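You operate a simulated robot arm through the tools that you are given. There is no shell and no other tool. Be economical: measure what you need, move in short steps, check, and stop when the job is done.

The job below is to be done with a simulated robot arm. You get a single attempt, and the scene is never put back.

Task
Print the waiting page and lay it beside the printer.
Fine: switch the printer on, pull the output tray out, print once, let the ink dry before you take the page.
Where things are to end (x, y in the base frame): first printout within 0.06 m of [0.87, 0.13].

It is judged by the outcome, as a careful person would: the job done as asked, and still so three seconds after it is handed in. It fails if anything else is knocked over, pushed out of place, dropped, spilled or broken.

Robot
A 6-joint arm with a two-finger gripper, on a carriage that runs on a rail from [-2.037, -0.004] to [0.303, 0.001] (x, y) and turns from -2.618 to 3.176 rad about z. Base frame: it is fixed where the carriage stands at the start and does not move with it; the origin is on the floor, on the carriage's upright axis, x ahead of it, y to its left, z up. Readings come in m, rad, newtons and seconds.
With the tool pointing down near the work surface it reaches from about 0.18 to 0.96 m from the robot's upright axis, wherever it stands. Its first joint turns from -2.897 to 2.897 rad. Places, roughly: clean key [0.8, 0.4, 1]; copy key [0.8, 0.4, 1]; cupboard top beside the printer [0.9, 0.1, 1]; first printout (15x21x1 cm) [0.9, 0.6, 1]; grey output tray [0.9, 0.6, 1]; ok key [0.8, 0.4, 1]; paper dial [0.7, 0.8, 1]; second printout (15x21x1 cm) [0.9, 0.6, 1.1]; short power strip switch [0.8, 0, 1]. Payload 2.54 kg.
Tool frame: the origin (TCP) lies between the finger pads and is the grasp point; the fingertips stand 0.023 m ahead of it; z points along the fingers, y is the line along which they close. The gripper opens to 0.126 m. The gripper's body begins 0.082 m behind the TCP.
Orientation is told as [roll, pitch, yaw] about the base's x, y, z axes, in that order, counted from this pose: with the fingers straight down and closing along the base's y, the tool's x points along the base's -x, its y along +y and its z along -z.

Tools
- The arm moves only by the tool send_rows. Its argument "motion" is a list of rows, each a list of 3 entries, a list of its own where there are three numbers: the shift along the base's x, y, z in m, then the turn, a rotation vector about the base's x, y, z in rad, then the finger opening in m, from 0 to 0.126. In form: [[[x, y, z], [wx, wy, wz], grip], ...]. A call has 1 to 12 rows; each row is the pose to reach, as a shift and turn from the pose commanded when the call began. Each row takes 0.2 s and may step no farther than 0.05 m and 0.15 rad from the row before; otherwise, or with a gripper value out of range, the whole call is refused. Where a pose cannot be reached the arm comes as near as it can. A force on the tool above 40 N (or 10 N above the force at the start of the call, whichever is more), or a blocked arm, ends the call early, and 0.2 s more pass. The fingers move at their own pace and stop on an object; they squeeze with about 23 N. The grip force told is the motor's: it shows also when the fingers shut on nothing. Time passes only in rows, and 0.2 s behind the last, so rows that repeat a pose let the fingers close. It gives the time, the measured TCP pose, the force on the tool (base axes), the opening and the grip force at its end, in the units of the frame above (readings bear some noise), with the torque about the TCP (base axes, N m) and any sound that the robot's microphone picked up.
- Cameras (640 x 400 px; columns grow to the right, rows downward): "scene" is now at [0.0621, 0.212, 1.595]; the picture's right is [0.08, -1.00, 0.00], its down [-0.60, -0.05, -0.80] and it looks along [0.79, 0.07, -0.61] (base axes); focal length 283 px, centre (320, 200). "wrist" rides on the gripper at [0.082, 0.014, -0.122] in the tool frame; the picture's right is [-0.17, 0.99, 0.00], its down [-0.79, -0.13, -0.60] and it looks along [-0.59, -0.10, 0.80] (tool axes); focal length 243 px, centre (320, 200). There is no depth. A picture from a camera that has moved, and an enlarged one, comes with that camera's place and axes in the base frame and with its lens. The place of the scene camera against the robot may be out by one fixed shift of up to 0.012 m in any direction.
- snapshot(camera): a new picture of that camera. No time passes.
- raise_lower(by): slides the trunk up (or, below 0, down) by that many m; the arm and the scene camera ride with it, the base frame stays. It gives what a move gives, with no picture.
- roll_base(legs): drives the robot by 1 to 6 legs, each [ahead, left, turn to the left] in m, m and rad, along the robot's own axes; the way and the turn of a leg run together, so that a leg with both is an arc; at most 1.5 m and 3.142 rad a leg. The arm and the cameras ride along, it lands a little off, and it stops where it bumps. It keeps to its track: a leg is cut to what the track allows. It gives what a move gives.
- aim_head(pan, tilt): turns the head with the scene camera to pan (to the left, within 2.094 rad either way) and tilt (down, from -0.506 to 1.204), counted from straight ahead of the robot. It gives what a move gives.
- enlarge(camera, box): a new picture of the part [left, top, right, bottom] of that camera's present view, enlarged. No time passes.
- job_done(): hands the job in; it is judged then, once.

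Work in short steps. Places have to be worked out from the pictures, the camera data and where the tool is seen: move nearer, look again, correct. Check each grasp and each placing, and mend what went wrong. You have 120 turns and 98 pictures in all, those below and enlarged ones among them. Open the gripper and draw the arm clear of the work before you hand the job in, unless the task says otherwise; then end with one line.

The tools are called after "Emit:" as name(argument=value, ...) on one line, values as JSON. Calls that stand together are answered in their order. send_rows: Moves the arm, as the interface text tells. Its arguments: {"type":"object","properties":{"motion":{"type":"array","items":{"type":"array"}}},"required":["motion"]} The other tools are called the same way: raise_lower (by) slides the trunk up or down; roll_base (legs) drives the base; aim_head (pan, tilt) turns the head that bears the scene camera; snapshot (camera) takes a picture; enlarge (camera, box) takes an enlarged picture of a part of a camera's view; job_done () hands the job in.

At the start:

```text
time_s: 0.0
tcp_pos: [0.3618, 0.4004, 1.2928]
tool_rot: [0.002, 0.002, 0.001]
contact_force: [-1.2, -0.9, -0.3]
ft_torque: [-0.04, 0.01, -0.02]
opening: 0.1257
grip_force: 0.0
trunk travel left (down, up): [-0.4, 0.09]
robot x, y, heading: [-0.0007, 0.0013, -0.002]
head pan, tilt: [0.134, 0.935]
```

scene: 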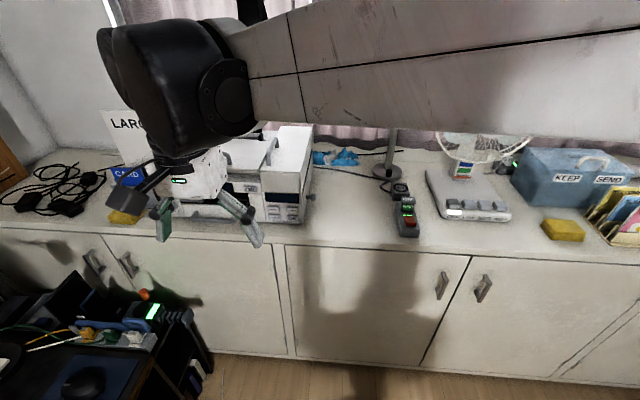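
wrist: 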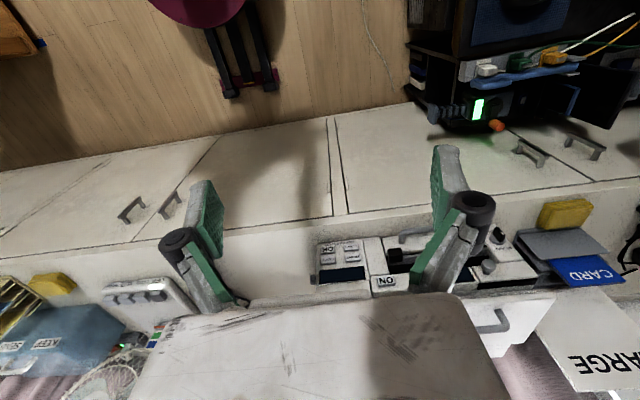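

I start by enlarging both views around the printer to see its keys, tray and power strip.

Emit:
enlarge(camera="scene", box=[100, 110, 340, 260])

Emit:
enlarge(camera="scene", box=[300, 120, 540, 270])

Emit:
enlarge(camera="wrist", box=[300, 190, 640, 400])

```text
2.67 times, centred on (220, 185) of scene
camera zoom: at [0.0621, 0.212, 1.595], right [0.08, -1.0, 0.0], down [-0.6, -0.05, -0.8], along [0.79, 0.07, -0.61], focal length 754 px, centre (587, 240)
```

zoom: 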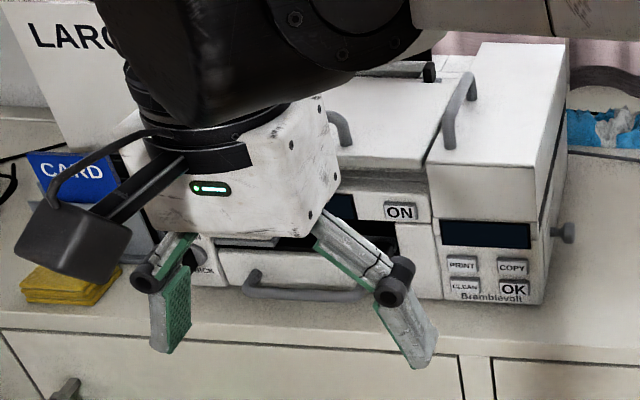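

```text
2.67 times, centred on (420, 195) of scene
camera zoom: at [0.0621, 0.212, 1.595], right [0.08, -1.0, 0.0], down [-0.6, -0.05, -0.8], along [0.79, 0.07, -0.61], focal length 754 px, centre (53, 213)
```

zoom: 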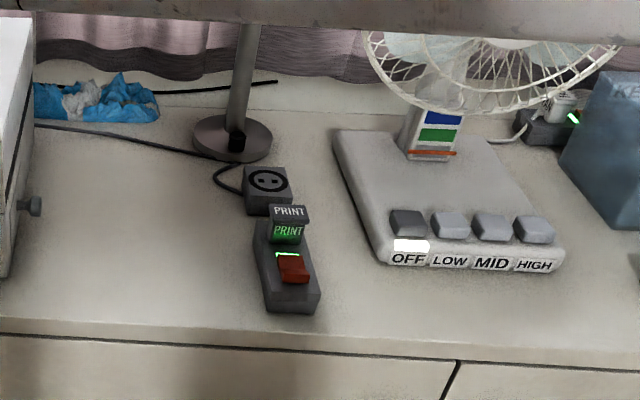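

```text
1.88 times, centred on (470, 295) of wrist
camera zoom: at [0.2803, 0.4139, 1.4154], right [0.17, 0.99, 0.0], down [0.79, -0.13, 0.6], along [0.59, -0.1, -0.8], focal length 457 px, centre (38, 21)
```

zoom: 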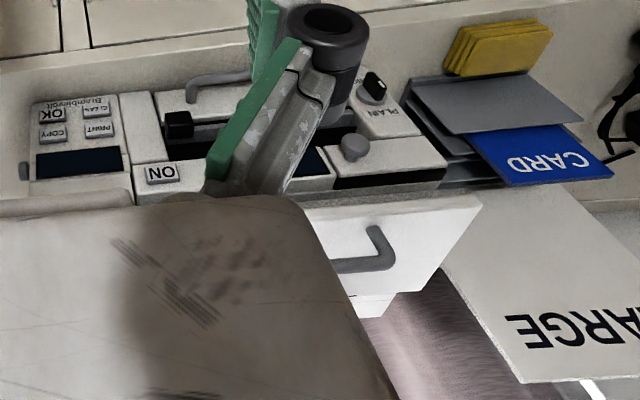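

The arm hides the printer. I swing the tool to the right, staying high and near the robot, to clear the view.

Emit:
send_rows(motion=[[[0, -0.05, 0.01], [0, 0, 0], 0.06], [[0, -0.1, 0.02], [0, 0, 0], 0.06], [[0, -0.15, 0.03], [0, 0, 0], 0.03], [[0, -0.2, 0.04], [0, 0, 0], 0.03], [[0, -0.25, 0.04], [0, 0, 0], 0.03], [[0, -0.3, 0.04], [0, 0, 0], 0.03], [[0, -0.35, 0.04], [0, 0, 0], 0.03], [[0, -0.4, 0.04], [0, 0, 0], 0.03], [[0, -0.45, 0.04], [0, 0, 0], 0.03], [[0, -0.5, 0.04], [0, 0, 0], 0.03], [[0, -0.55, 0.04], [0, 0, 0], 0.03], [[0, -0.6, 0.04], [0, 0, 0], 0.03]])

Emit:
snapshot(camera="scene")

```text
refused: row 1 steps farther than a row can; nothing moved
```

```text
92 pictures are left
camera scene: at [0.0621, 0.212, 1.595], right [0.08, -1.0, 0.0], down [-0.6, -0.05, -0.8], along [0.79, 0.07, -0.61], focal length 283 px, centre (320, 200)
```

scene: 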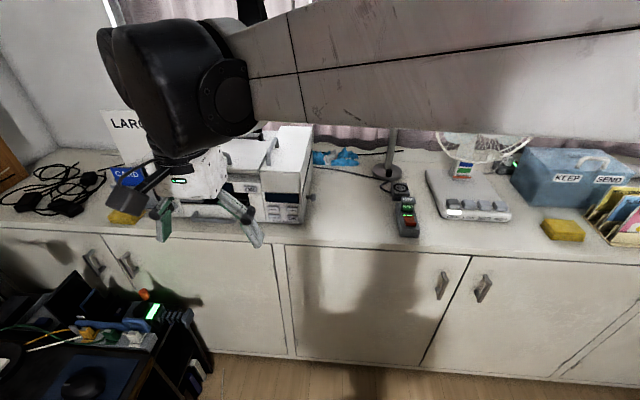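

The step was slightly over 0.05 m, so nothing moved. I send the same swing with smaller steps.

Emit:
send_rows(motion=[[[0, -0.048, 0.01], [0, 0, 0], 0.06], [[0, -0.096, 0.02], [0, 0, 0], 0.06], [[0, -0.144, 0.03], [0, 0, 0], 0.03], [[0, -0.192, 0.04], [0, 0, 0], 0.03], [[0, -0.24, 0.04], [0, 0, 0], 0.03], [[0, -0.288, 0.04], [0, 0, 0], 0.03], [[0, -0.336, 0.04], [0, 0, 0], 0.03], [[0, -0.384, 0.04], [0, 0, 0], 0.03], [[0, -0.432, 0.04], [0, 0, 0], 0.03], [[0, -0.48, 0.04], [0, 0, 0], 0.03], [[0, -0.528, 0.04], [0, 0, 0], 0.03], [[0, -0.576, 0.04], [0, 0, 0], 0.03]])

Emit:
snapshot(camera="scene")

```text
time_s: 2.6
tcp_pos: [0.3647, -0.1752, 1.3314]
tool_rot: [0.0, 0.001, 0.001]
contact_force: [0.2, -0.3, -0.4]
ft_torque: [0.02, -0.01, 0.01]
opening: 0.0302
grip_force: 0.0
trunk travel left (down, up): [-0.4, 0.09]
robot x, y, heading: [-0.0007, 0.0014, -0.001]
head pan, tilt: [0.134, 0.935]
```

```text
91 pictures are left
camera scene: at [0.0487, 0.2146, 1.5721], right [0.13, -0.99, 0.0], down [-0.8, -0.11, -0.59], along [0.59, 0.08, -0.8], focal length 283 px, centre (320, 200)
```

scene: 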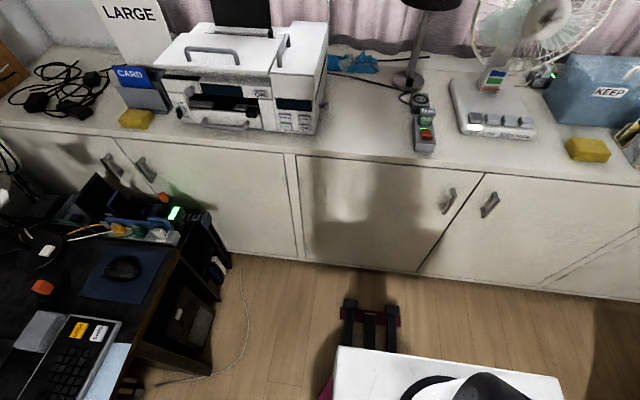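

The view is clear now. I raise the head a little so the printer sits near the centre, then zoom in.

Emit:
aim_head(pan=0.35, tilt=0.6)

Emit:
enlarge(camera="scene", box=[180, 90, 420, 240])

Emit:
snapshot(camera="scene")

```text
time_s: 3.4
tcp_pos: [0.3661, -0.1755, 1.331]
tool_rot: [-0.001, 0.001, 0.0]
contact_force: [0.4, 0.2, -1.1]
ft_torque: [0.05, 0.01, -0.03]
opening: 0.0298
grip_force: 0.1
trunk travel left (down, up): [-0.4, 0.09]
robot x, y, heading: [0.0013, -0.0036, -0.001]
head pan, tilt: [0.351, 0.6]
```

```text
2.67 times, centred on (300, 165) of scene
camera zoom: at [0.0587, 0.2351, 1.5994], right [0.34, -0.94, 0.0], down [-0.53, -0.19, -0.82], along [0.77, 0.28, -0.57], focal length 754 px, centre (373, 293)
```

zoom: 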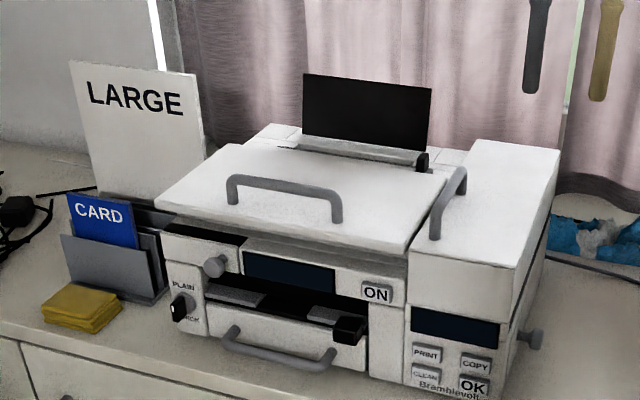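

```text
89 pictures are left
camera scene: at [0.0587, 0.2351, 1.5994], right [0.34, -0.94, 0.0], down [-0.53, -0.19, -0.82], along [0.77, 0.28, -0.57], focal length 283 px, centre (320, 200)
```

scene: 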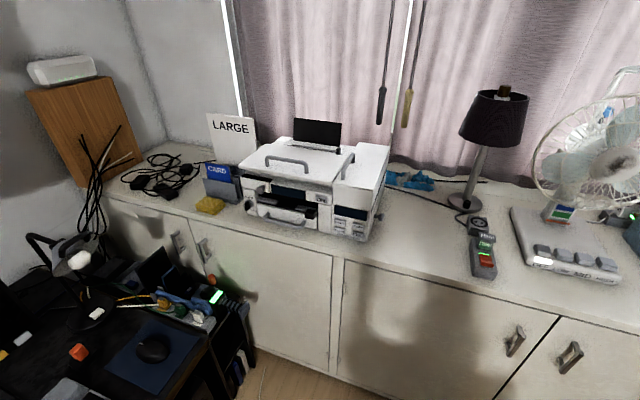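

The printer stands around x 0.8, y 0.35–0.65, with an ON key, PRINT/COPY/CLEAN/OK keys and a handle on the tray. I carry the wrist camera over in front of it, tipped up a little, for a close view.

Emit:
send_rows(motion=[[[0, 0.048, 0], [0, -0.05, 0], 0.03], [[0, 0.096, 0], [0, -0.1, 0], 0.0], [[0, 0.144, 0], [0, -0.15, 0], 0.0], [[0, 0.192, 0], [0, -0.2, 0], 0.0], [[0, 0.24, 0], [0, -0.25, 0], 0], [[0, 0.288, 0], [0, -0.3, 0], 0], [[0, 0.336, 0], [0, -0.35, 0], 0], [[0, 0.384, 0], [0, -0.4, 0], 0], [[0, 0.432, 0], [0, -0.45, 0], 0], [[0, 0.48, 0], [0, -0.5, 0], 0], [[0, 0.528, -0.01], [0, -0.5, 0], 0], [[0, 0.576, -0.02], [0, -0.5, 0], 0]])

Emit:
send_rows(motion=[[[0, 0.03, -0.03], [0, 0, 0], 0], [[0, 0.06, -0.06], [0, 0, 0], 0], [[0.02, 0.08, -0.09], [0, 0, 0], 0], [[0.02, 0.08, -0.09], [0, 0, 0], 0]])

Emit:
snapshot(camera="wrist")

```text
time_s: 6.0
tcp_pos: [0.3601, 0.4008, 1.3139]
tool_rot: [0.0, -0.501, -0.001]
contact_force: [-0.3, 0.6, -0.4]
ft_torque: [-0.04, 0.02, -0.03]
opening: 0.0001
grip_force: 23.2
trunk travel left (down, up): [-0.4, 0.09]
robot x, y, heading: [0.0001, -0.0, 0.004]
head pan, tilt: [0.351, 0.6]
```

```text
time_s: 7.0
tcp_pos: [0.378, 0.477, 1.2218]
tool_rot: [0.0, -0.501, -0.001]
contact_force: [-0.6, 0.1, 0.0]
ft_torque: [0.03, 0.02, 0.02]
opening: 0.0
grip_force: 23.7
trunk travel left (down, up): [-0.4, 0.09]
robot x, y, heading: [0.0015, -0.0001, -0.0]
head pan, tilt: [0.351, 0.6]
```

```text
88 pictures are left
camera wrist: at [0.2488, 0.4908, 1.2902], right [0.15, 0.99, 0.08], down [0.41, -0.13, 0.9], along [0.9, -0.1, -0.42], focal length 243 px, centre (320, 200)
```

wrist: 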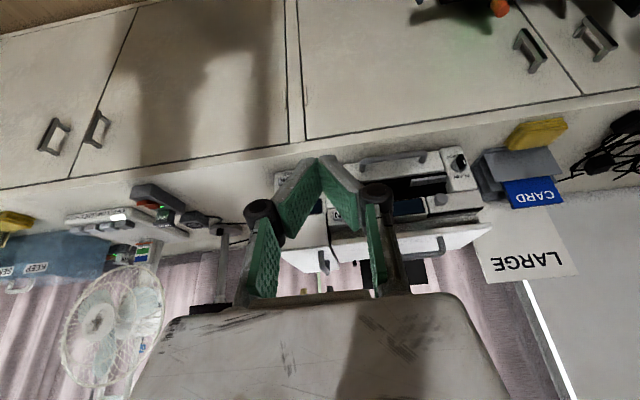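

The printer front is visible behind the fingers. I enlarge that part to get a second bearing on its features.

Emit:
enlarge(camera="wrist", box=[260, 120, 500, 270])

Emit:
enlarge(camera="scene", box=[230, 150, 390, 250])

```text
2.67 times, centred on (380, 195) of wrist
camera zoom: at [0.2488, 0.4908, 1.2902], right [0.15, 0.99, 0.08], down [0.41, -0.13, 0.9], along [0.9, -0.1, -0.42], focal length 647 px, centre (160, 213)
```

zoom: 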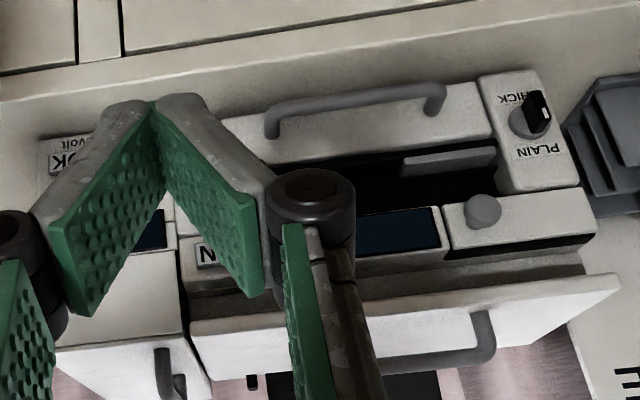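

```text
4.00 times, centred on (310, 200) of scene
camera zoom: at [0.0318, 0.2746, 1.6007], right [0.78, -0.63, 0.0], down [-0.35, -0.43, -0.83], along [0.52, 0.65, -0.55], focal length 1130 px, centre (360, 200)
```

zoom: 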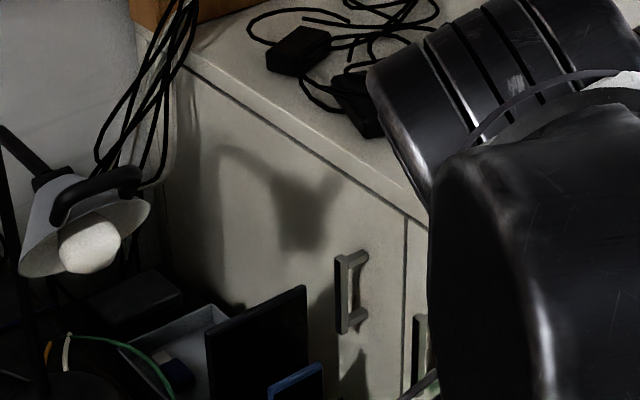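

The scene camera's bearing has changed though I did not turn the head; perhaps the arm presses on it. I take a full scene picture to see.

Emit:
snapshot(camera="scene")

Emit:
aim_head(pan=0.35, tilt=0.6)

Emit:
snapshot(camera="scene")

```text
85 pictures are left
camera scene: at [0.0318, 0.2746, 1.6007], right [0.78, -0.63, 0.0], down [-0.35, -0.43, -0.83], along [0.52, 0.65, -0.55], focal length 283 px, centre (320, 200)
```

scene: 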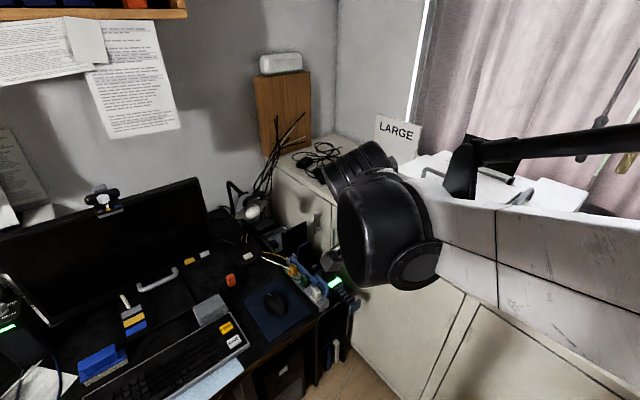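

```text
time_s: 7.6
tcp_pos: [0.378, 0.4767, 1.2229]
tool_rot: [-0.001, -0.499, -0.001]
contact_force: [0.3, 0.4, -0.1]
ft_torque: [0.0, -0.02, 0.01]
opening: 0.0
grip_force: 22.6
trunk travel left (down, up): [-0.4, 0.09]
robot x, y, heading: [0.0025, 0.0019, 0.003]
head pan, tilt: [0.351, 0.6]
```

```text
84 pictures are left
camera scene: at [0.0316, 0.2742, 1.6009], right [0.78, -0.63, 0.0], down [-0.35, -0.43, -0.83], along [0.53, 0.65, -0.55], focal length 283 px, centre (320, 200)
```

scene: 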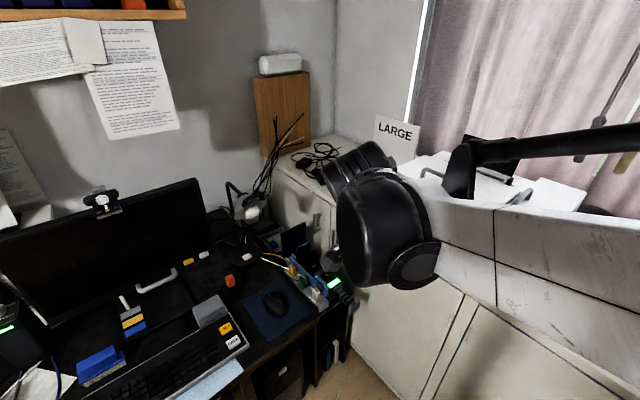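

The rail is clear (those floor bars are its own end), and the printer is close to the edge of reach from here. I drive 0.22 m ahead and look again from both cameras.

Emit:
roll_base(legs=[[0.22, 0, 0]])

Emit:
snapshot(camera="wrist")

Emit:
snapshot(camera="scene")

```text
time_s: 9.3
tcp_pos: [0.6014, 0.4784, 1.2219]
tool_rot: [0.001, -0.501, -0.003]
contact_force: [-0.4, 0.6, 0.5]
ft_torque: [-0.02, 0.03, -0.02]
opening: 0.0001
grip_force: 22.7
trunk travel left (down, up): [-0.4, 0.09]
robot x, y, heading: [0.2215, 0.0026, -0.004]
head pan, tilt: [0.351, 0.6]
```

```text
83 pictures are left
camera wrist: at [0.4718, 0.4913, 1.2903], right [0.15, 0.99, 0.08], down [0.41, -0.13, 0.9], along [0.9, -0.1, -0.42], focal length 243 px, centre (320, 200)
```

wrist: 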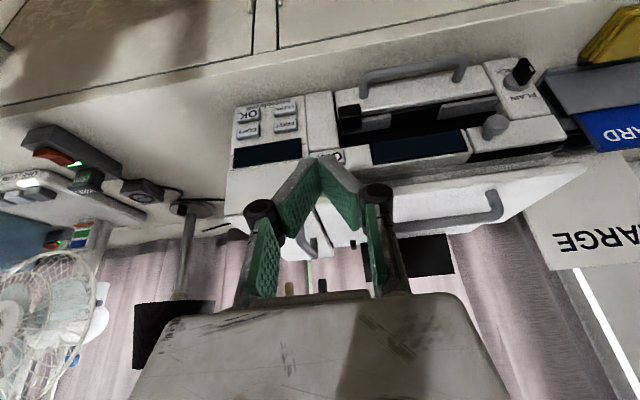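

```text
82 pictures are left
camera scene: at [0.2539, 0.2741, 1.6019], right [0.77, -0.64, 0.0], down [-0.35, -0.42, -0.84], along [0.54, 0.65, -0.54], focal length 283 px, centre (320, 200)
```

scene: 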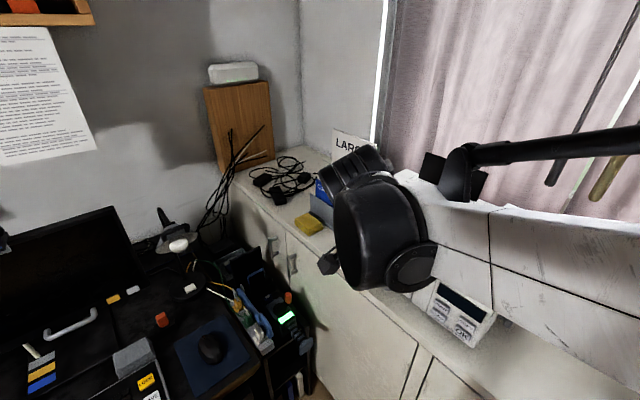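

The wrist view shows the front well. I enlarge it so I can triangulate the handle, ON key and key pad against the earlier picture taken 0.22 m farther back.

Emit:
enlarge(camera="wrist", box=[200, 40, 360, 140])

Emit:
enlarge(camera="wrist", box=[320, 30, 560, 180])

```text
4.00 times, centred on (280, 90) of wrist
camera zoom: at [0.4718, 0.4913, 1.2903], right [0.15, 0.99, 0.08], down [0.41, -0.13, 0.9], along [0.9, -0.1, -0.42], focal length 970 px, centre (480, 640)
```

zoom: 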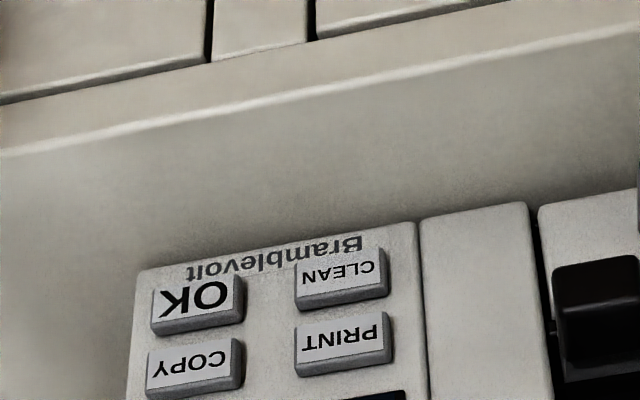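

```text
2.67 times, centred on (440, 105) of wrist
camera zoom: at [0.4718, 0.4913, 1.2903], right [0.15, 0.99, 0.08], down [0.41, -0.13, 0.9], along [0.9, -0.1, -0.42], focal length 647 px, centre (0, 453)
```

zoom: 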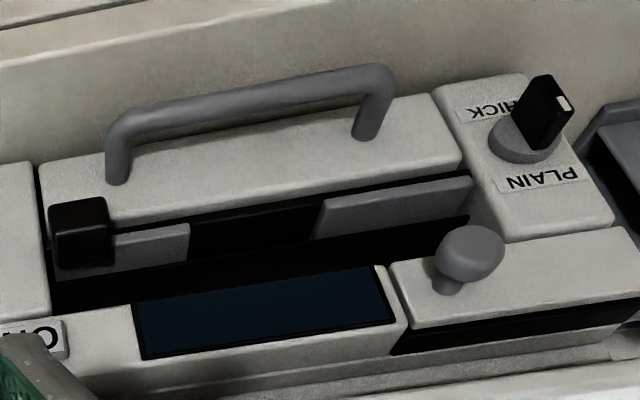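

Triangulation puts the white drawer's handle at about (0.713, 0.54–0.67, 1.0), ON at about (0.738, 0.484, 1.105) and PRINT at about (0.74, 0.42, 1.037). The "grey output tray" may be the grey plates in the slot above that drawer, so I lower the wrist camera and level it to look in.

Emit:
send_rows(motion=[[[-0.02, 0, -0.03], [0, -0.1, 0], 0], [[-0.04, 0, -0.06], [0, -0.2, 0], 0], [[-0.06, 0.0, -0.09], [0, -0.3, 0], 0], [[-0.06, 0.0, -0.1], [0, -0.35, 0], 0], [[-0.06, 0.0, -0.1], [0, -0.35, 0], 0]])

Emit:
snapshot(camera="wrist")

Emit:
enlarge(camera="wrist", box=[330, 60, 570, 210])

```text
time_s: 10.3
tcp_pos: [0.5752, 0.3639, 1.1449]
tool_rot: [0.002, -0.826, -0.137]
contact_force: [-0.4, 0.1, 0.0]
ft_torque: [0.0, 0.0, -0.02]
opening: 0.0
grip_force: 23.0
trunk travel left (down, up): [-0.4, 0.09]
robot x, y, heading: [0.2232, 0.0018, -0.004]
head pan, tilt: [0.351, 0.6]
stopped in row 4: the arm was blocked; the commanded pose is now the measured one
```

```text
79 pictures are left
camera wrist: at [0.4341, 0.3994, 1.1683], right [0.25, 0.96, 0.12], down [0.08, -0.15, 0.99], along [0.97, -0.23, -0.11], focal length 243 px, centre (320, 200)
```

wrist: 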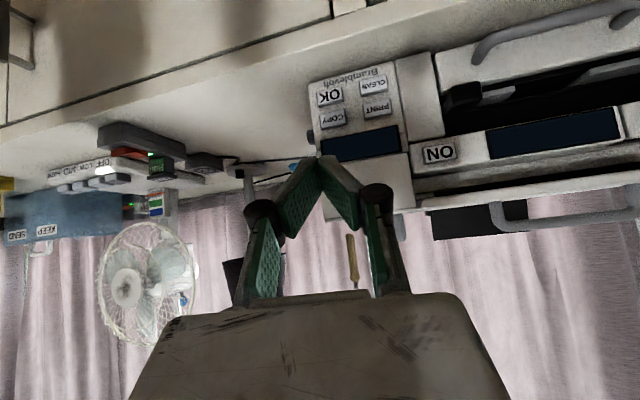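

```text
2.67 times, centred on (450, 135) of wrist
camera zoom: at [0.4341, 0.3994, 1.1683], right [0.25, 0.96, 0.12], down [0.08, -0.15, 0.99], along [0.97, -0.23, -0.11], focal length 647 px, centre (-27, 373)
```

zoom: 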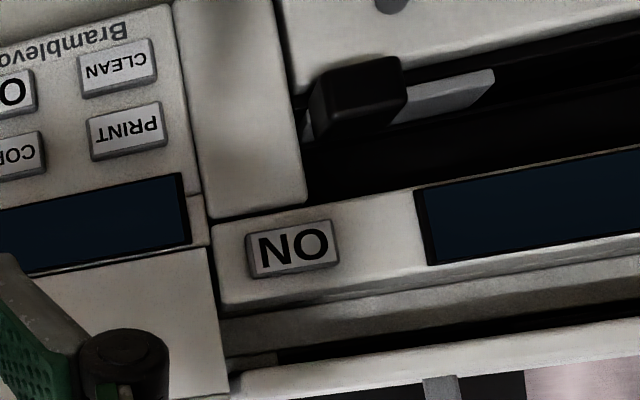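

The arm got blocked there (too folded near the robot). I move left and a bit out to look straight at the slot with the block and the grey plates.

Emit:
send_rows(motion=[[[0, 0.04, 0.02], [0, 0, 0.05], 0], [[0, 0.08, 0.04], [0, 0, 0.1], 0], [[0, 0.12, 0.04], [0, 0, 0.13], 0], [[0, 0.16, 0.04], [0, 0, 0.13], 0], [[0, 0.2, 0.02], [0, 0, 0.13], 0], [[0, 0.24, 0.0], [0, 0, 0.13], 0], [[0, 0.27, -0.02], [0, 0, 0.13], 0], [[0, 0.27, -0.02], [0, 0, 0.13], 0]])

Emit:
snapshot(camera="wrist")

Emit:
snapshot(camera="scene")

```text
time_s: 11.4
tcp_pos: [0.6102, 0.4137, 1.1993]
tool_rot: [0.007, -0.826, -0.138]
contact_force: [0.1, 0.2, -0.3]
ft_torque: [0.06, 0.0, 0.04]
opening: 0.0
grip_force: 23.2
trunk travel left (down, up): [-0.4, 0.09]
robot x, y, heading: [0.2195, 0.0029, 0.0]
head pan, tilt: [0.351, 0.6]
stopped in row 5: the arm was blocked; the commanded pose is now the measured one
```

```text
77 pictures are left
camera wrist: at [0.4683, 0.4473, 1.2212], right [0.24, 0.96, 0.12], down [0.08, -0.15, 0.99], along [0.97, -0.23, -0.11], focal length 243 px, centre (320, 200)
```

wrist: 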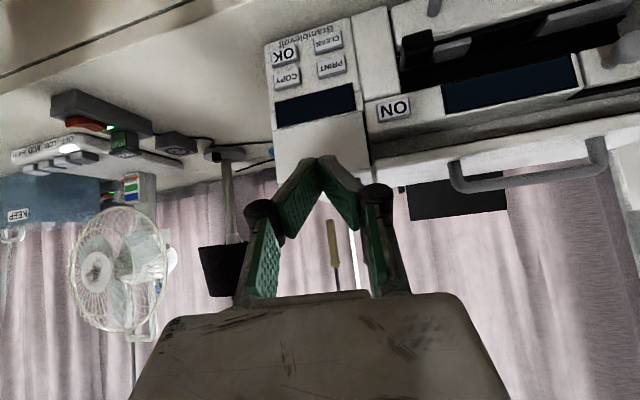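

```text
76 pictures are left
camera scene: at [0.2671, 0.2607, 1.6074], right [0.63, -0.78, 0.0], down [-0.38, -0.31, -0.87], along [0.68, 0.55, -0.49], focal length 283 px, centre (320, 200)
```

scene: 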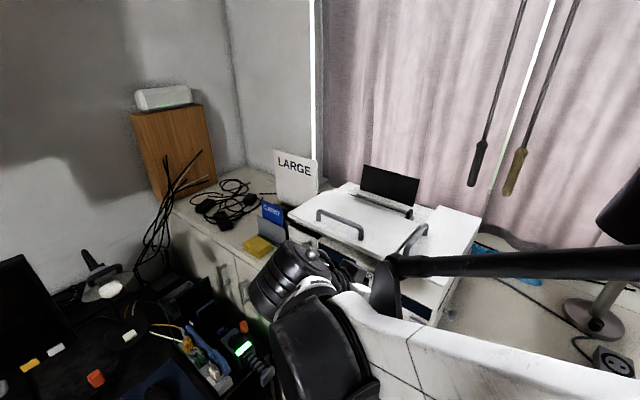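

The arm seems to press against the head at the robot's left shoulder when it reaches left, hence the blocking. I bring the tool back to the robot's middle, then turn the carriage left so the printer lies ahead of it.

Emit:
send_rows(motion=[[[-0.01, -0.045, 0.01], [0, 0.05, 0.03], 0], [[-0.02, -0.09, 0.02], [0, 0.1, 0.06], 0], [[-0.03, -0.135, 0.03], [0, 0.15, 0.1], 0], [[-0.03, -0.18, 0.04], [0, 0.2, 0.13], 0], [[-0.03, -0.225, 0.05], [0, 0.25, 0.13], 0], [[-0.03, -0.27, 0.05], [0, 0.3, 0.13], 0], [[-0.03, -0.315, 0.05], [0, 0.33, 0.13], 0], [[-0.03, -0.36, 0.05], [0, 0.33, 0.13], 0], [[-0.03, -0.405, 0.05], [0, 0.33, 0.13], 0]])

Emit:
roll_base(legs=[[0, 0, 0.85]])

Emit:
snapshot(camera="scene")

```text
time_s: 13.4
tcp_pos: [0.5745, 0.0193, 1.2465]
tool_rot: [-0.02, -0.495, 0.02]
contact_force: [-0.2, 0.3, 0.5]
ft_torque: [0.0, 0.02, 0.01]
opening: 0.0001
grip_force: 22.7
trunk travel left (down, up): [-0.4, 0.09]
robot x, y, heading: [0.2209, -0.0002, -0.005]
head pan, tilt: [0.351, 0.6]
```

```text
time_s: 16.0
tcp_pos: [0.4366, 0.2812, 1.2467]
tool_rot: [-0.018, -0.495, 0.875]
contact_force: [0.3, 0.0, 1.5]
ft_torque: [0.0, 0.04, -0.02]
opening: 0.0002
grip_force: 23.5
trunk travel left (down, up): [-0.4, 0.09]
robot x, y, heading: [0.2164, 0.001, 0.851]
head pan, tilt: [0.351, 0.6]
```

```text
75 pictures are left
camera scene: at [0.0838, 0.2042, 1.5994], right [0.93, -0.36, 0.0], down [-0.2, -0.53, -0.83], along [0.3, 0.77, -0.56], focal length 283 px, centre (320, 200)
```

scene: 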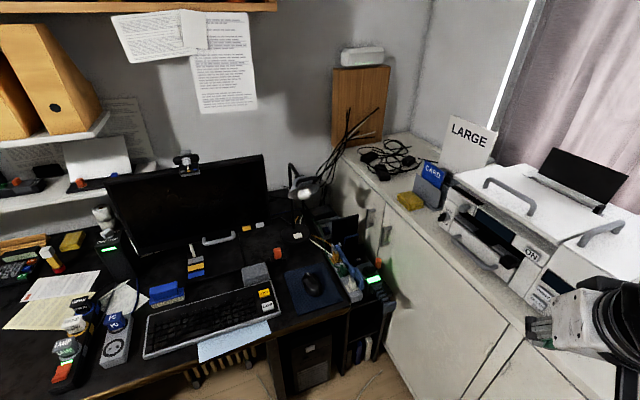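

Good view from here. I pan the head right toward the printer and turn the tool back square to it.

Emit:
aim_head(pan=-0.15, tilt=0.6)

Emit:
send_rows(motion=[[[0, 0, 0], [0, 0, -0.13], 0], [[0, 0, 0], [0, 0, -0.26], 0], [[0, 0, 0], [0, 0, -0.39], 0], [[0, 0, 0], [0, 0, -0.52], 0], [[0, 0, 0], [0, 0, -0.65], 0], [[0, 0, 0], [0, 0, -0.78], 0], [[0, 0, 0], [0, 0, -0.875], 0], [[0, 0, 0], [0, 0, -0.875], 0]])

Emit:
snapshot(camera="scene")

```text
time_s: 16.9
tcp_pos: [0.437, 0.2815, 1.2467]
tool_rot: [-0.018, -0.496, 0.876]
contact_force: [0.7, 0.2, -0.1]
ft_torque: [0.0, -0.04, -0.02]
opening: 0.0
grip_force: 22.6
trunk travel left (down, up): [-0.4, 0.09]
robot x, y, heading: [0.2226, 0.0013, 0.849]
head pan, tilt: [-0.15, 0.6]
```

```text
time_s: 18.7
tcp_pos: [0.4369, 0.2817, 1.2463]
tool_rot: [-0.019, -0.497, -0.002]
contact_force: [-0.3, 0.0, -0.3]
ft_torque: [-0.03, 0.03, 0.02]
opening: 0.0
grip_force: 23.3
trunk travel left (down, up): [-0.4, 0.09]
robot x, y, heading: [0.2223, 0.0029, 0.853]
head pan, tilt: [-0.15, 0.6]
```

```text
74 pictures are left
camera scene: at [0.1196, 0.1791, 1.5994], right [0.65, -0.76, 0.0], down [-0.43, -0.37, -0.83], along [0.63, 0.53, -0.56], focal length 283 px, centre (320, 200)
```

scene: 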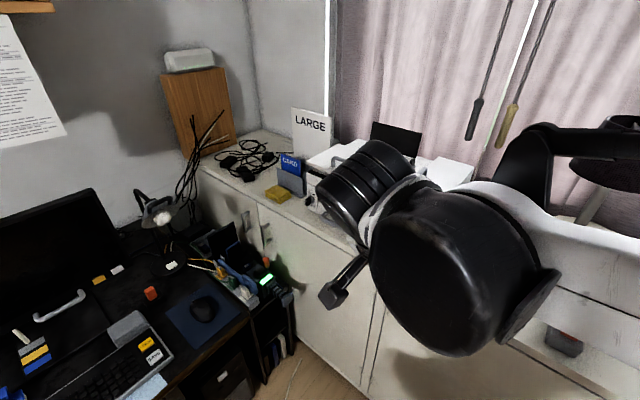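

Now I carry the wrist camera over to view the slot from the front-left.

Emit:
send_rows(motion=[[[0.015, 0.04, 0], [0, 0, 0], 0], [[0.03, 0.08, 0], [0, -0.05, 0], 0], [[0.045, 0.12, -0.01], [0, -0.1, 0], 0], [[0.06, 0.16, -0.02], [0, -0.15, 0], 0], [[0.075, 0.2, -0.03], [0, -0.2, 0], 0], [[0.09, 0.24, -0.04], [0, -0.25, 0], 0], [[0.1, 0.27, -0.05], [0, -0.3, 0], 0], [[0.1, 0.3, -0.06], [0, -0.3, 0], 0], [[0.1, 0.3, -0.06], [0, -0.3, 0], 0]])

Emit:
snapshot(camera="wrist")

```text
time_s: 20.7
tcp_pos: [0.5378, 0.5837, 1.1853]
tool_rot: [-0.02, -0.799, 0.002]
contact_force: [-1.1, 1.1, -0.5]
ft_torque: [-0.01, 0.0, -0.03]
opening: 0.0
grip_force: 22.9
trunk travel left (down, up): [-0.4, 0.09]
robot x, y, heading: [0.2199, -0.0011, 0.852]
head pan, tilt: [-0.15, 0.6]
```

```text
73 pictures are left
camera wrist: at [0.3943, 0.5997, 1.2126], right [0.13, 0.99, 0.1], down [0.12, -0.12, 0.98], along [0.98, -0.11, -0.14], focal length 243 px, centre (320, 200)
```

wrist: 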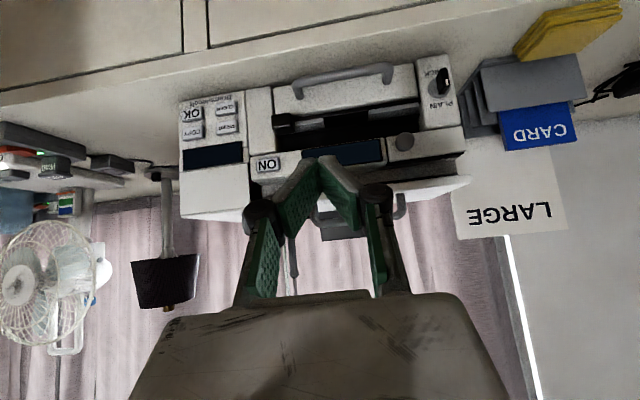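

No block this time. I enlarge the slot.

Emit:
enlarge(camera="wrist", box=[240, 50, 480, 200])

Emit:
snapshot(camera="scene")

```text
2.67 times, centred on (360, 125) of wrist
camera zoom: at [0.3943, 0.5997, 1.2126], right [0.13, 0.99, 0.1], down [0.12, -0.12, 0.98], along [0.98, -0.11, -0.14], focal length 647 px, centre (213, 400)
```

zoom: 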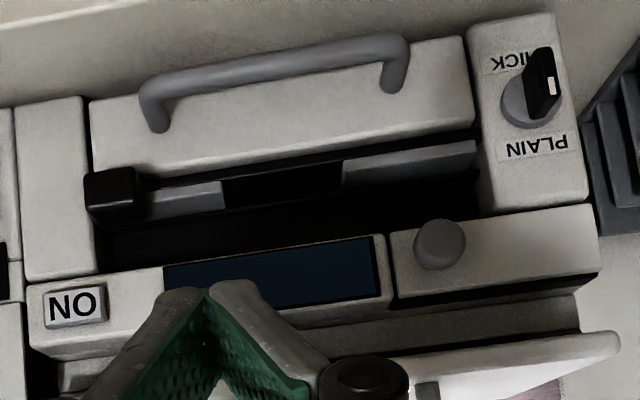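

```text
71 pictures are left
camera scene: at [0.1197, 0.1796, 1.5994], right [0.65, -0.76, 0.0], down [-0.43, -0.37, -0.82], along [0.63, 0.53, -0.57], focal length 283 px, centre (320, 200)
```

scene: 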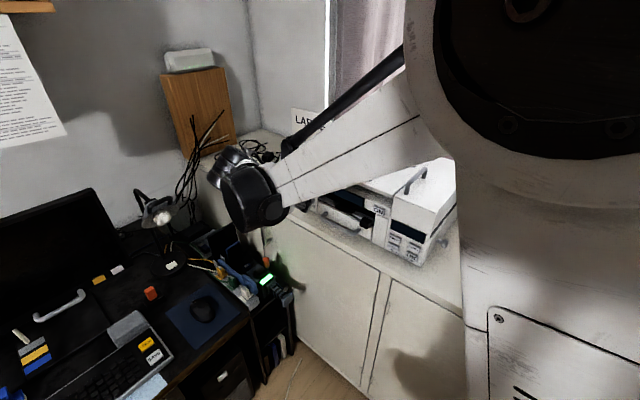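

The slot shows a grey tray lip with a notch, and a black block on it. First I'll power the printer: I move the closed fingertips to about 3 cm in front of the ON key (0.738, 0.486, 1.10).

Emit:
send_rows(motion=[[[0.02, -0.03, -0.01], [0, 0, 0], 0], [[0.04, -0.06, -0.02], [0, 0, 0], 0], [[0.06, -0.08, -0.035], [0, 0, 0], 0], [[0.08, -0.098, -0.05], [0, 0, 0], 0], [[0.1, -0.098, -0.062], [0, 0, 0], 0], [[0.12, -0.098, -0.076], [0, 0, 0], 0], [[0.135, -0.098, -0.078], [0, 0, 0], 0], [[0.135, -0.098, -0.078], [0, 0, 0], 0]])

Emit:
snapshot(camera="wrist")

Emit:
snapshot(camera="scene")

```text
time_s: 22.5
tcp_pos: [0.6724, 0.484, 1.1096]
tool_rot: [-0.019, -0.795, 0.0]
contact_force: [-0.2, -0.1, 0.5]
ft_torque: [0.02, 0.01, 0.0]
opening: 0.0001
grip_force: 22.9
trunk travel left (down, up): [-0.4, 0.09]
robot x, y, heading: [0.2228, -0.0026, 0.849]
head pan, tilt: [-0.15, 0.6]
```

```text
70 pictures are left
camera wrist: at [0.5285, 0.4999, 1.1358], right [0.13, 0.99, 0.11], down [0.12, -0.12, 0.98], along [0.98, -0.11, -0.14], focal length 243 px, centre (320, 200)
```

wrist: 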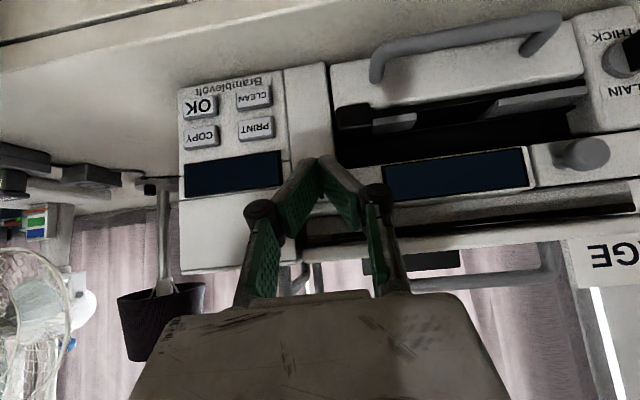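

```text
69 pictures are left
camera scene: at [0.1197, 0.1786, 1.5995], right [0.65, -0.76, 0.0], down [-0.43, -0.37, -0.83], along [0.63, 0.53, -0.56], focal length 283 px, centre (320, 200)
```

scene: 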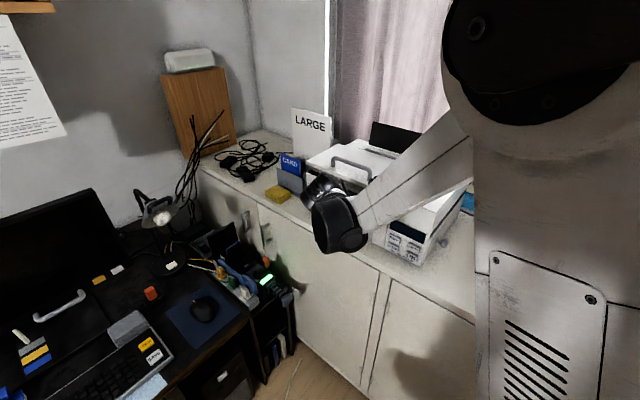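

The fingertips now hide ON; their leading edge is at about x 0.697, z 1.10, with the key face near x 0.75. I push in slowly and read the force.

Emit:
send_rows(motion=[[[0.015, 0, -0.002], [0, 0, 0], 0], [[0.03, 0, -0.004], [0, 0, 0], 0], [[0.038, 0, -0.005], [0, 0, 0], 0], [[0.043, 0, -0.005], [0, 0, 0], 0], [[0.048, 0, -0.005], [0, 0, 0], 0]])

Emit:
enlarge(camera="wrist", box=[150, 50, 470, 250])

```text
time_s: 23.7
tcp_pos: [0.721, 0.4838, 1.1038]
tool_rot: [-0.018, -0.796, 0.0]
contact_force: [-0.7, 0.3, 1.1]
ft_torque: [0.01, 0.0, 0.01]
opening: 0.0001
grip_force: 23.3
trunk travel left (down, up): [-0.4, 0.09]
robot x, y, heading: [0.225, -0.0022, 0.856]
head pan, tilt: [-0.15, 0.6]
```

```text
2.00 times, centred on (310, 150) of wrist
camera zoom: at [0.5766, 0.5002, 1.1307], right [0.13, 0.99, 0.1], down [0.12, -0.12, 0.98], along [0.98, -0.11, -0.14], focal length 485 px, centre (340, 300)
```

zoom: 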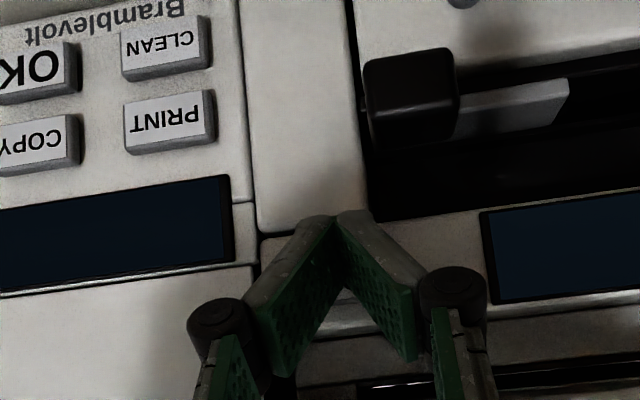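

No contact yet. I continue in small steps.

Emit:
send_rows(motion=[[[0.005, 0, 0], [0, 0, 0], 0], [[0.01, 0, 0], [0, 0, 0], 0], [[0.014, 0, 0], [0, 0, 0], 0], [[0.018, 0, 0], [0, 0, 0], 0]])

Emit:
enlarge(camera="wrist", box=[150, 50, 470, 250])

```text
time_s: 24.7
tcp_pos: [0.7369, 0.4835, 1.1046]
tool_rot: [-0.019, -0.796, 0.0]
contact_force: [-6.2, -0.5, 0.7]
ft_torque: [0.0, 0.03, -0.05]
opening: 0.006
grip_force: 28.2
trunk travel left (down, up): [-0.4, 0.09]
robot x, y, heading: [0.2214, 0.0023, 0.855]
head pan, tilt: [-0.15, 0.6]
heard: click
```

```text
2.00 times, centred on (310, 150) of wrist
camera zoom: at [0.593, 0.5, 1.1307], right [0.13, 0.99, 0.11], down [0.12, -0.12, 0.98], along [0.98, -0.11, -0.14], focal length 485 px, centre (340, 300)
```

zoom: 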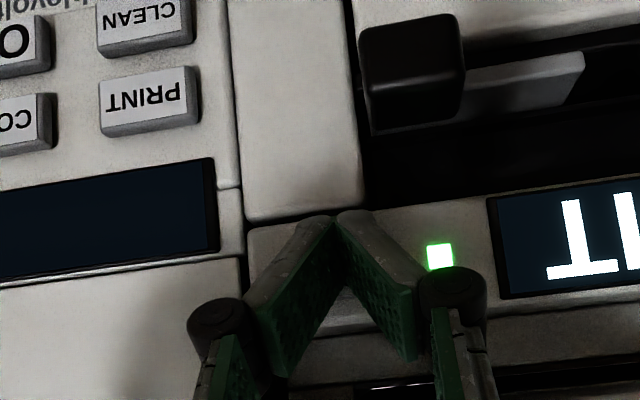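

Click: a green light and display text appeared. I back off so I can read the display.

Emit:
send_rows(motion=[[[-0.03, 0, 0.0], [0, 0, 0], 0], [[-0.07, 0, 0.01], [0, 0, 0], 0], [[-0.11, 0, 0.02], [0, 0, 0], 0], [[-0.15, 0, 0.04], [0, 0, 0], 0], [[-0.17, 0, 0.06], [0, 0, 0], 0], [[-0.17, 0, 0.06], [0, 0, 0], 0]])

Emit:
enlarge(camera="wrist", box=[160, 30, 560, 280])

```text
time_s: 26.1
tcp_pos: [0.5679, 0.4819, 1.1658]
tool_rot: [-0.019, -0.796, 0.0]
contact_force: [0.0, -0.7, -0.4]
ft_torque: [0.02, -0.01, -0.03]
opening: 0.0
grip_force: 28.0
trunk travel left (down, up): [-0.4, 0.09]
robot x, y, heading: [0.2226, -0.0041, 0.855]
head pan, tilt: [-0.15, 0.6]
```

```text
1.60 times, centred on (360, 155) of wrist
camera zoom: at [0.4232, 0.4982, 1.1932], right [0.13, 0.99, 0.1], down [0.12, -0.12, 0.98], along [0.98, -0.11, -0.14], focal length 388 px, centre (256, 272)
```

zoom: 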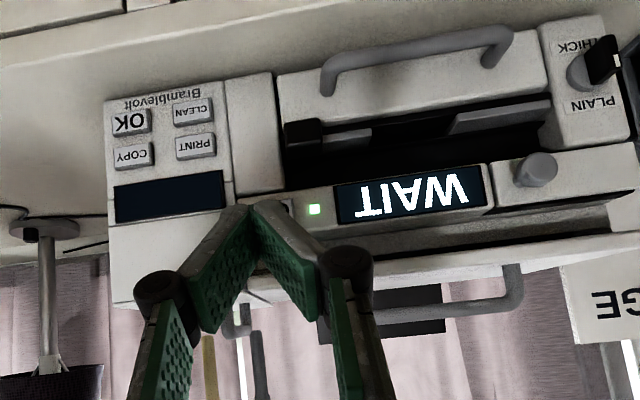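

The display reads WAIT. While it warms up I look at the black block and tray lip from the left side, to learn how far each sticks out.

Emit:
send_rows(motion=[[[0, 0.045, 0], [0, 0, -0.1], 0], [[0, 0.09, 0], [0, 0, -0.2], 0], [[0, 0.135, 0], [0, 0, -0.3], 0], [[0, 0.18, 0], [0, 0, -0.4], 0], [[0, 0.22, -0.01], [0, 0, -0.5], 0], [[0, 0.26, -0.02], [0, 0, -0.55], 0], [[0, 0.28, -0.02], [0, 0, -0.6], 0], [[0, 0.28, -0.02], [0, 0, -0.6], 0]])

Emit:
snapshot(camera="wrist")

```text
time_s: 27.9
tcp_pos: [0.5677, 0.7657, 1.1439]
tool_rot: [-0.019, -0.795, -0.601]
contact_force: [-0.1, 0.5, -0.4]
ft_torque: [0.01, 0.0, 0.02]
opening: 0.0003
grip_force: 28.2
trunk travel left (down, up): [-0.4, 0.09]
robot x, y, heading: [0.2194, -0.0009, 0.857]
head pan, tilt: [-0.15, 0.6]
```

```text
65 pictures are left
camera wrist: at [0.4579, 0.8619, 1.1719], right [0.66, 0.74, 0.1], down [0.03, -0.17, 0.98], along [0.75, -0.65, -0.14], focal length 243 px, centre (320, 200)
```

wrist: 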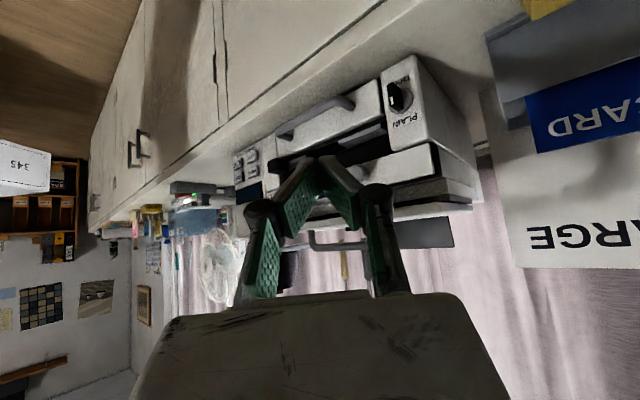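

Emit:
enlarge(camera="wrist", box=[220, 40, 480, 220])

```text
2.22 times, centred on (350, 130) of wrist
camera zoom: at [0.4579, 0.8619, 1.1719], right [0.66, 0.74, 0.1], down [0.03, -0.17, 0.98], along [0.75, -0.65, -0.14], focal length 539 px, centre (253, 356)
```

zoom: 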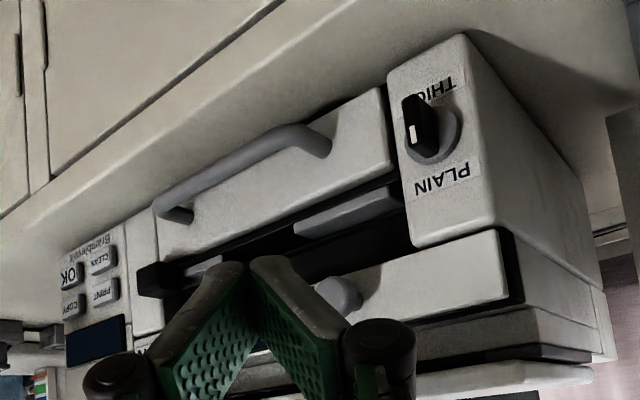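

From the side the black block sticks out some 2 cm at about (0.738, 0.515, 1.036), in front of the grey plate. I zoom on it once more from here and check the display.

Emit:
enlarge(camera="wrist", box=[264, 115, 424, 215])

```text
4.00 times, centred on (344, 165) of wrist
camera zoom: at [0.4579, 0.8619, 1.1719], right [0.66, 0.74, 0.1], down [0.03, -0.17, 0.98], along [0.75, -0.65, -0.14], focal length 970 px, centre (224, 340)
```

zoom: 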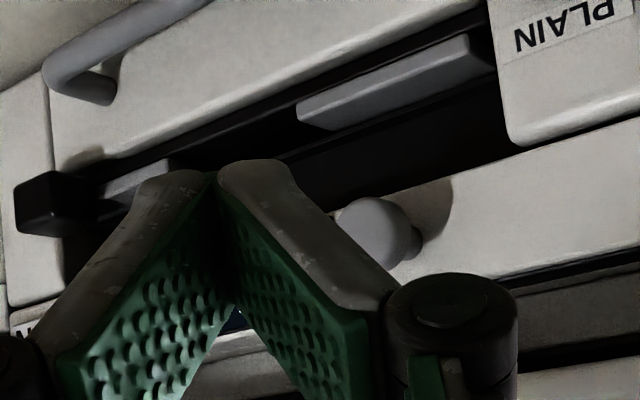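

The block belongs to the grey tray lip, so it looks like its pull tab. I swing back square in front of it and open the fingers.

Emit:
send_rows(motion=[[[0, -0.04, 0], [0, 0, 0.1], 0.02], [[0, -0.08, 0], [0, 0, 0.2], 0.04], [[0, -0.12, 0], [0, 0, 0.3], 0.06], [[0, -0.16, 0], [0, 0, 0.4], 0.07], [[0, -0.2, 0], [0, 0, 0.5], 0.075], [[0, -0.24, -0.01], [0, 0, 0.6], 0.075], [[0, -0.25, -0.01], [0, 0, 0.6], 0.075]])

Emit:
send_rows(motion=[[[0, 0, -0.02], [0, -0.1, 0], 0.075], [[0.0, 0, -0.04], [0, -0.2, 0], 0.075], [[0.01, 0, -0.06], [0, -0.3, 0], 0.075], [[0.03, 0, -0.075], [0, -0.4, 0], 0.075], [[0.05, 0, -0.085], [0, -0.5, 0], 0.075], [[0.07, 0, -0.085], [0, -0.5, 0], 0.075], [[0.07, 0, -0.085], [0, -0.5, 0], 0.075]])

Emit:
snapshot(camera="wrist")

Emit:
snapshot(camera="scene")

```text
time_s: 29.5
tcp_pos: [0.5704, 0.5119, 1.1331]
tool_rot: [-0.021, -0.796, 0.001]
contact_force: [-0.2, -0.4, 0.4]
ft_torque: [0.02, 0.01, 0.01]
opening: 0.0747
grip_force: 0.0
trunk travel left (down, up): [-0.4, 0.09]
robot x, y, heading: [0.2211, -0.0003, 0.855]
head pan, tilt: [-0.15, 0.6]
```

```text
time_s: 31.1
tcp_pos: [0.6383, 0.5143, 1.0467]
tool_rot: [-0.019, -1.298, -0.001]
contact_force: [0.4, -0.5, -0.8]
ft_torque: [-0.01, 0.02, -0.01]
opening: 0.0749
grip_force: 0.1
trunk travel left (down, up): [-0.4, 0.09]
robot x, y, heading: [0.219, 0.001, 0.856]
head pan, tilt: [-0.15, 0.6]
```

```text
62 pictures are left
camera wrist: at [0.4994, 0.5307, 1.0021], right [0.06, 0.99, 0.15], down [-0.36, -0.12, 0.92], along [0.93, -0.11, 0.35], focal length 243 px, centre (320, 200)
```

wrist: 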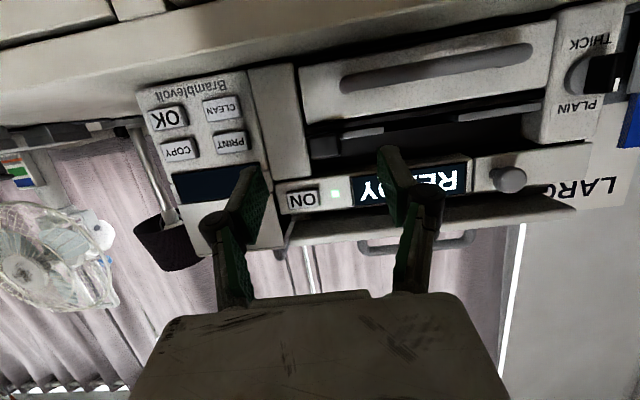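

```text
61 pictures are left
camera scene: at [0.1198, 0.1785, 1.5995], right [0.65, -0.76, 0.0], down [-0.43, -0.37, -0.83], along [0.63, 0.53, -0.56], focal length 283 px, centre (320, 200)
```

scene: 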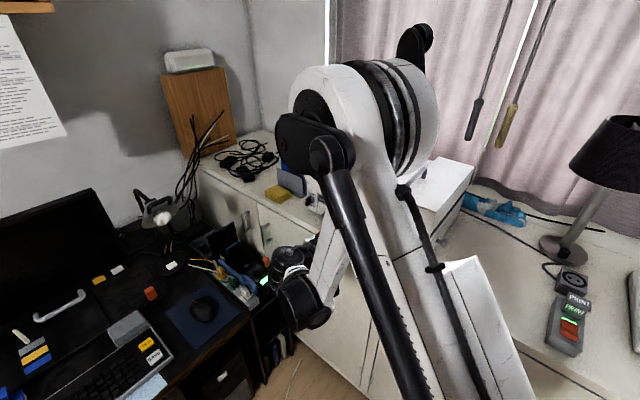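

The display now says READY. I zoom on the slot, since the black block is not obvious in this view.

Emit:
enlarge(camera="wrist", box=[260, 30, 580, 230])

```text
2.00 times, centred on (420, 130) of wrist
camera zoom: at [0.4994, 0.5307, 1.0021], right [0.06, 0.99, 0.15], down [-0.36, -0.12, 0.92], along [0.93, -0.11, 0.35], focal length 485 px, centre (120, 340)
```

zoom: 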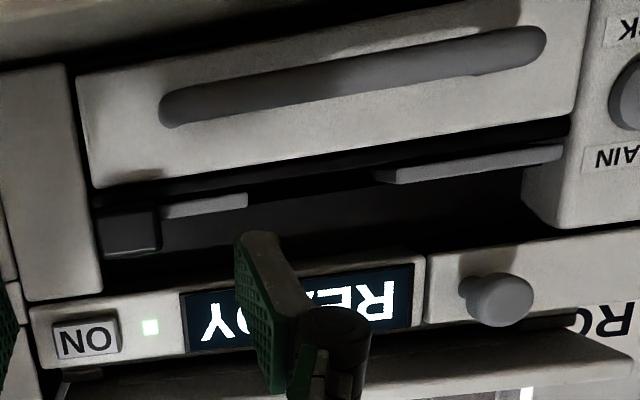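

The block sits at about (0.738, 0.516, 1.037) at the slot's right end, standing out in front of the column. I advance with open fingers around it.

Emit:
send_rows(motion=[[[0.025, 0.001, -0.002], [0, 0, 0], 0.075], [[0.05, 0.002, -0.004], [0, 0, 0], 0.075], [[0.07, 0.002, -0.004], [0, 0, 0], 0.075], [[0.08, 0.002, -0.004], [0, 0, 0], 0.075], [[0.086, 0.002, -0.004], [0, 0, 0], 0.075]])

Emit:
snapshot(camera="wrist")

```text
time_s: 32.3
tcp_pos: [0.7261, 0.5179, 1.0435]
tool_rot: [-0.021, -1.295, 0.001]
contact_force: [-0.5, -0.3, 0.0]
ft_torque: [0.01, -0.01, -0.01]
opening: 0.075
grip_force: 0.1
trunk travel left (down, up): [-0.4, 0.09]
robot x, y, heading: [0.2182, -0.0006, 0.85]
head pan, tilt: [-0.15, 0.6]
```

```text
59 pictures are left
camera wrist: at [0.5871, 0.5333, 0.9986], right [0.06, 0.99, 0.15], down [-0.36, -0.12, 0.92], along [0.93, -0.11, 0.35], focal length 243 px, centre (320, 200)
```

wrist: 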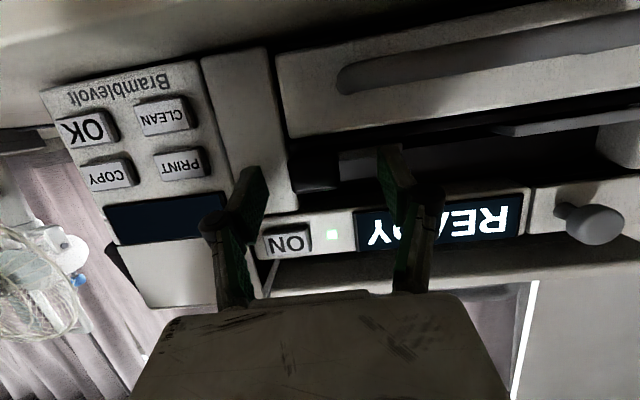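

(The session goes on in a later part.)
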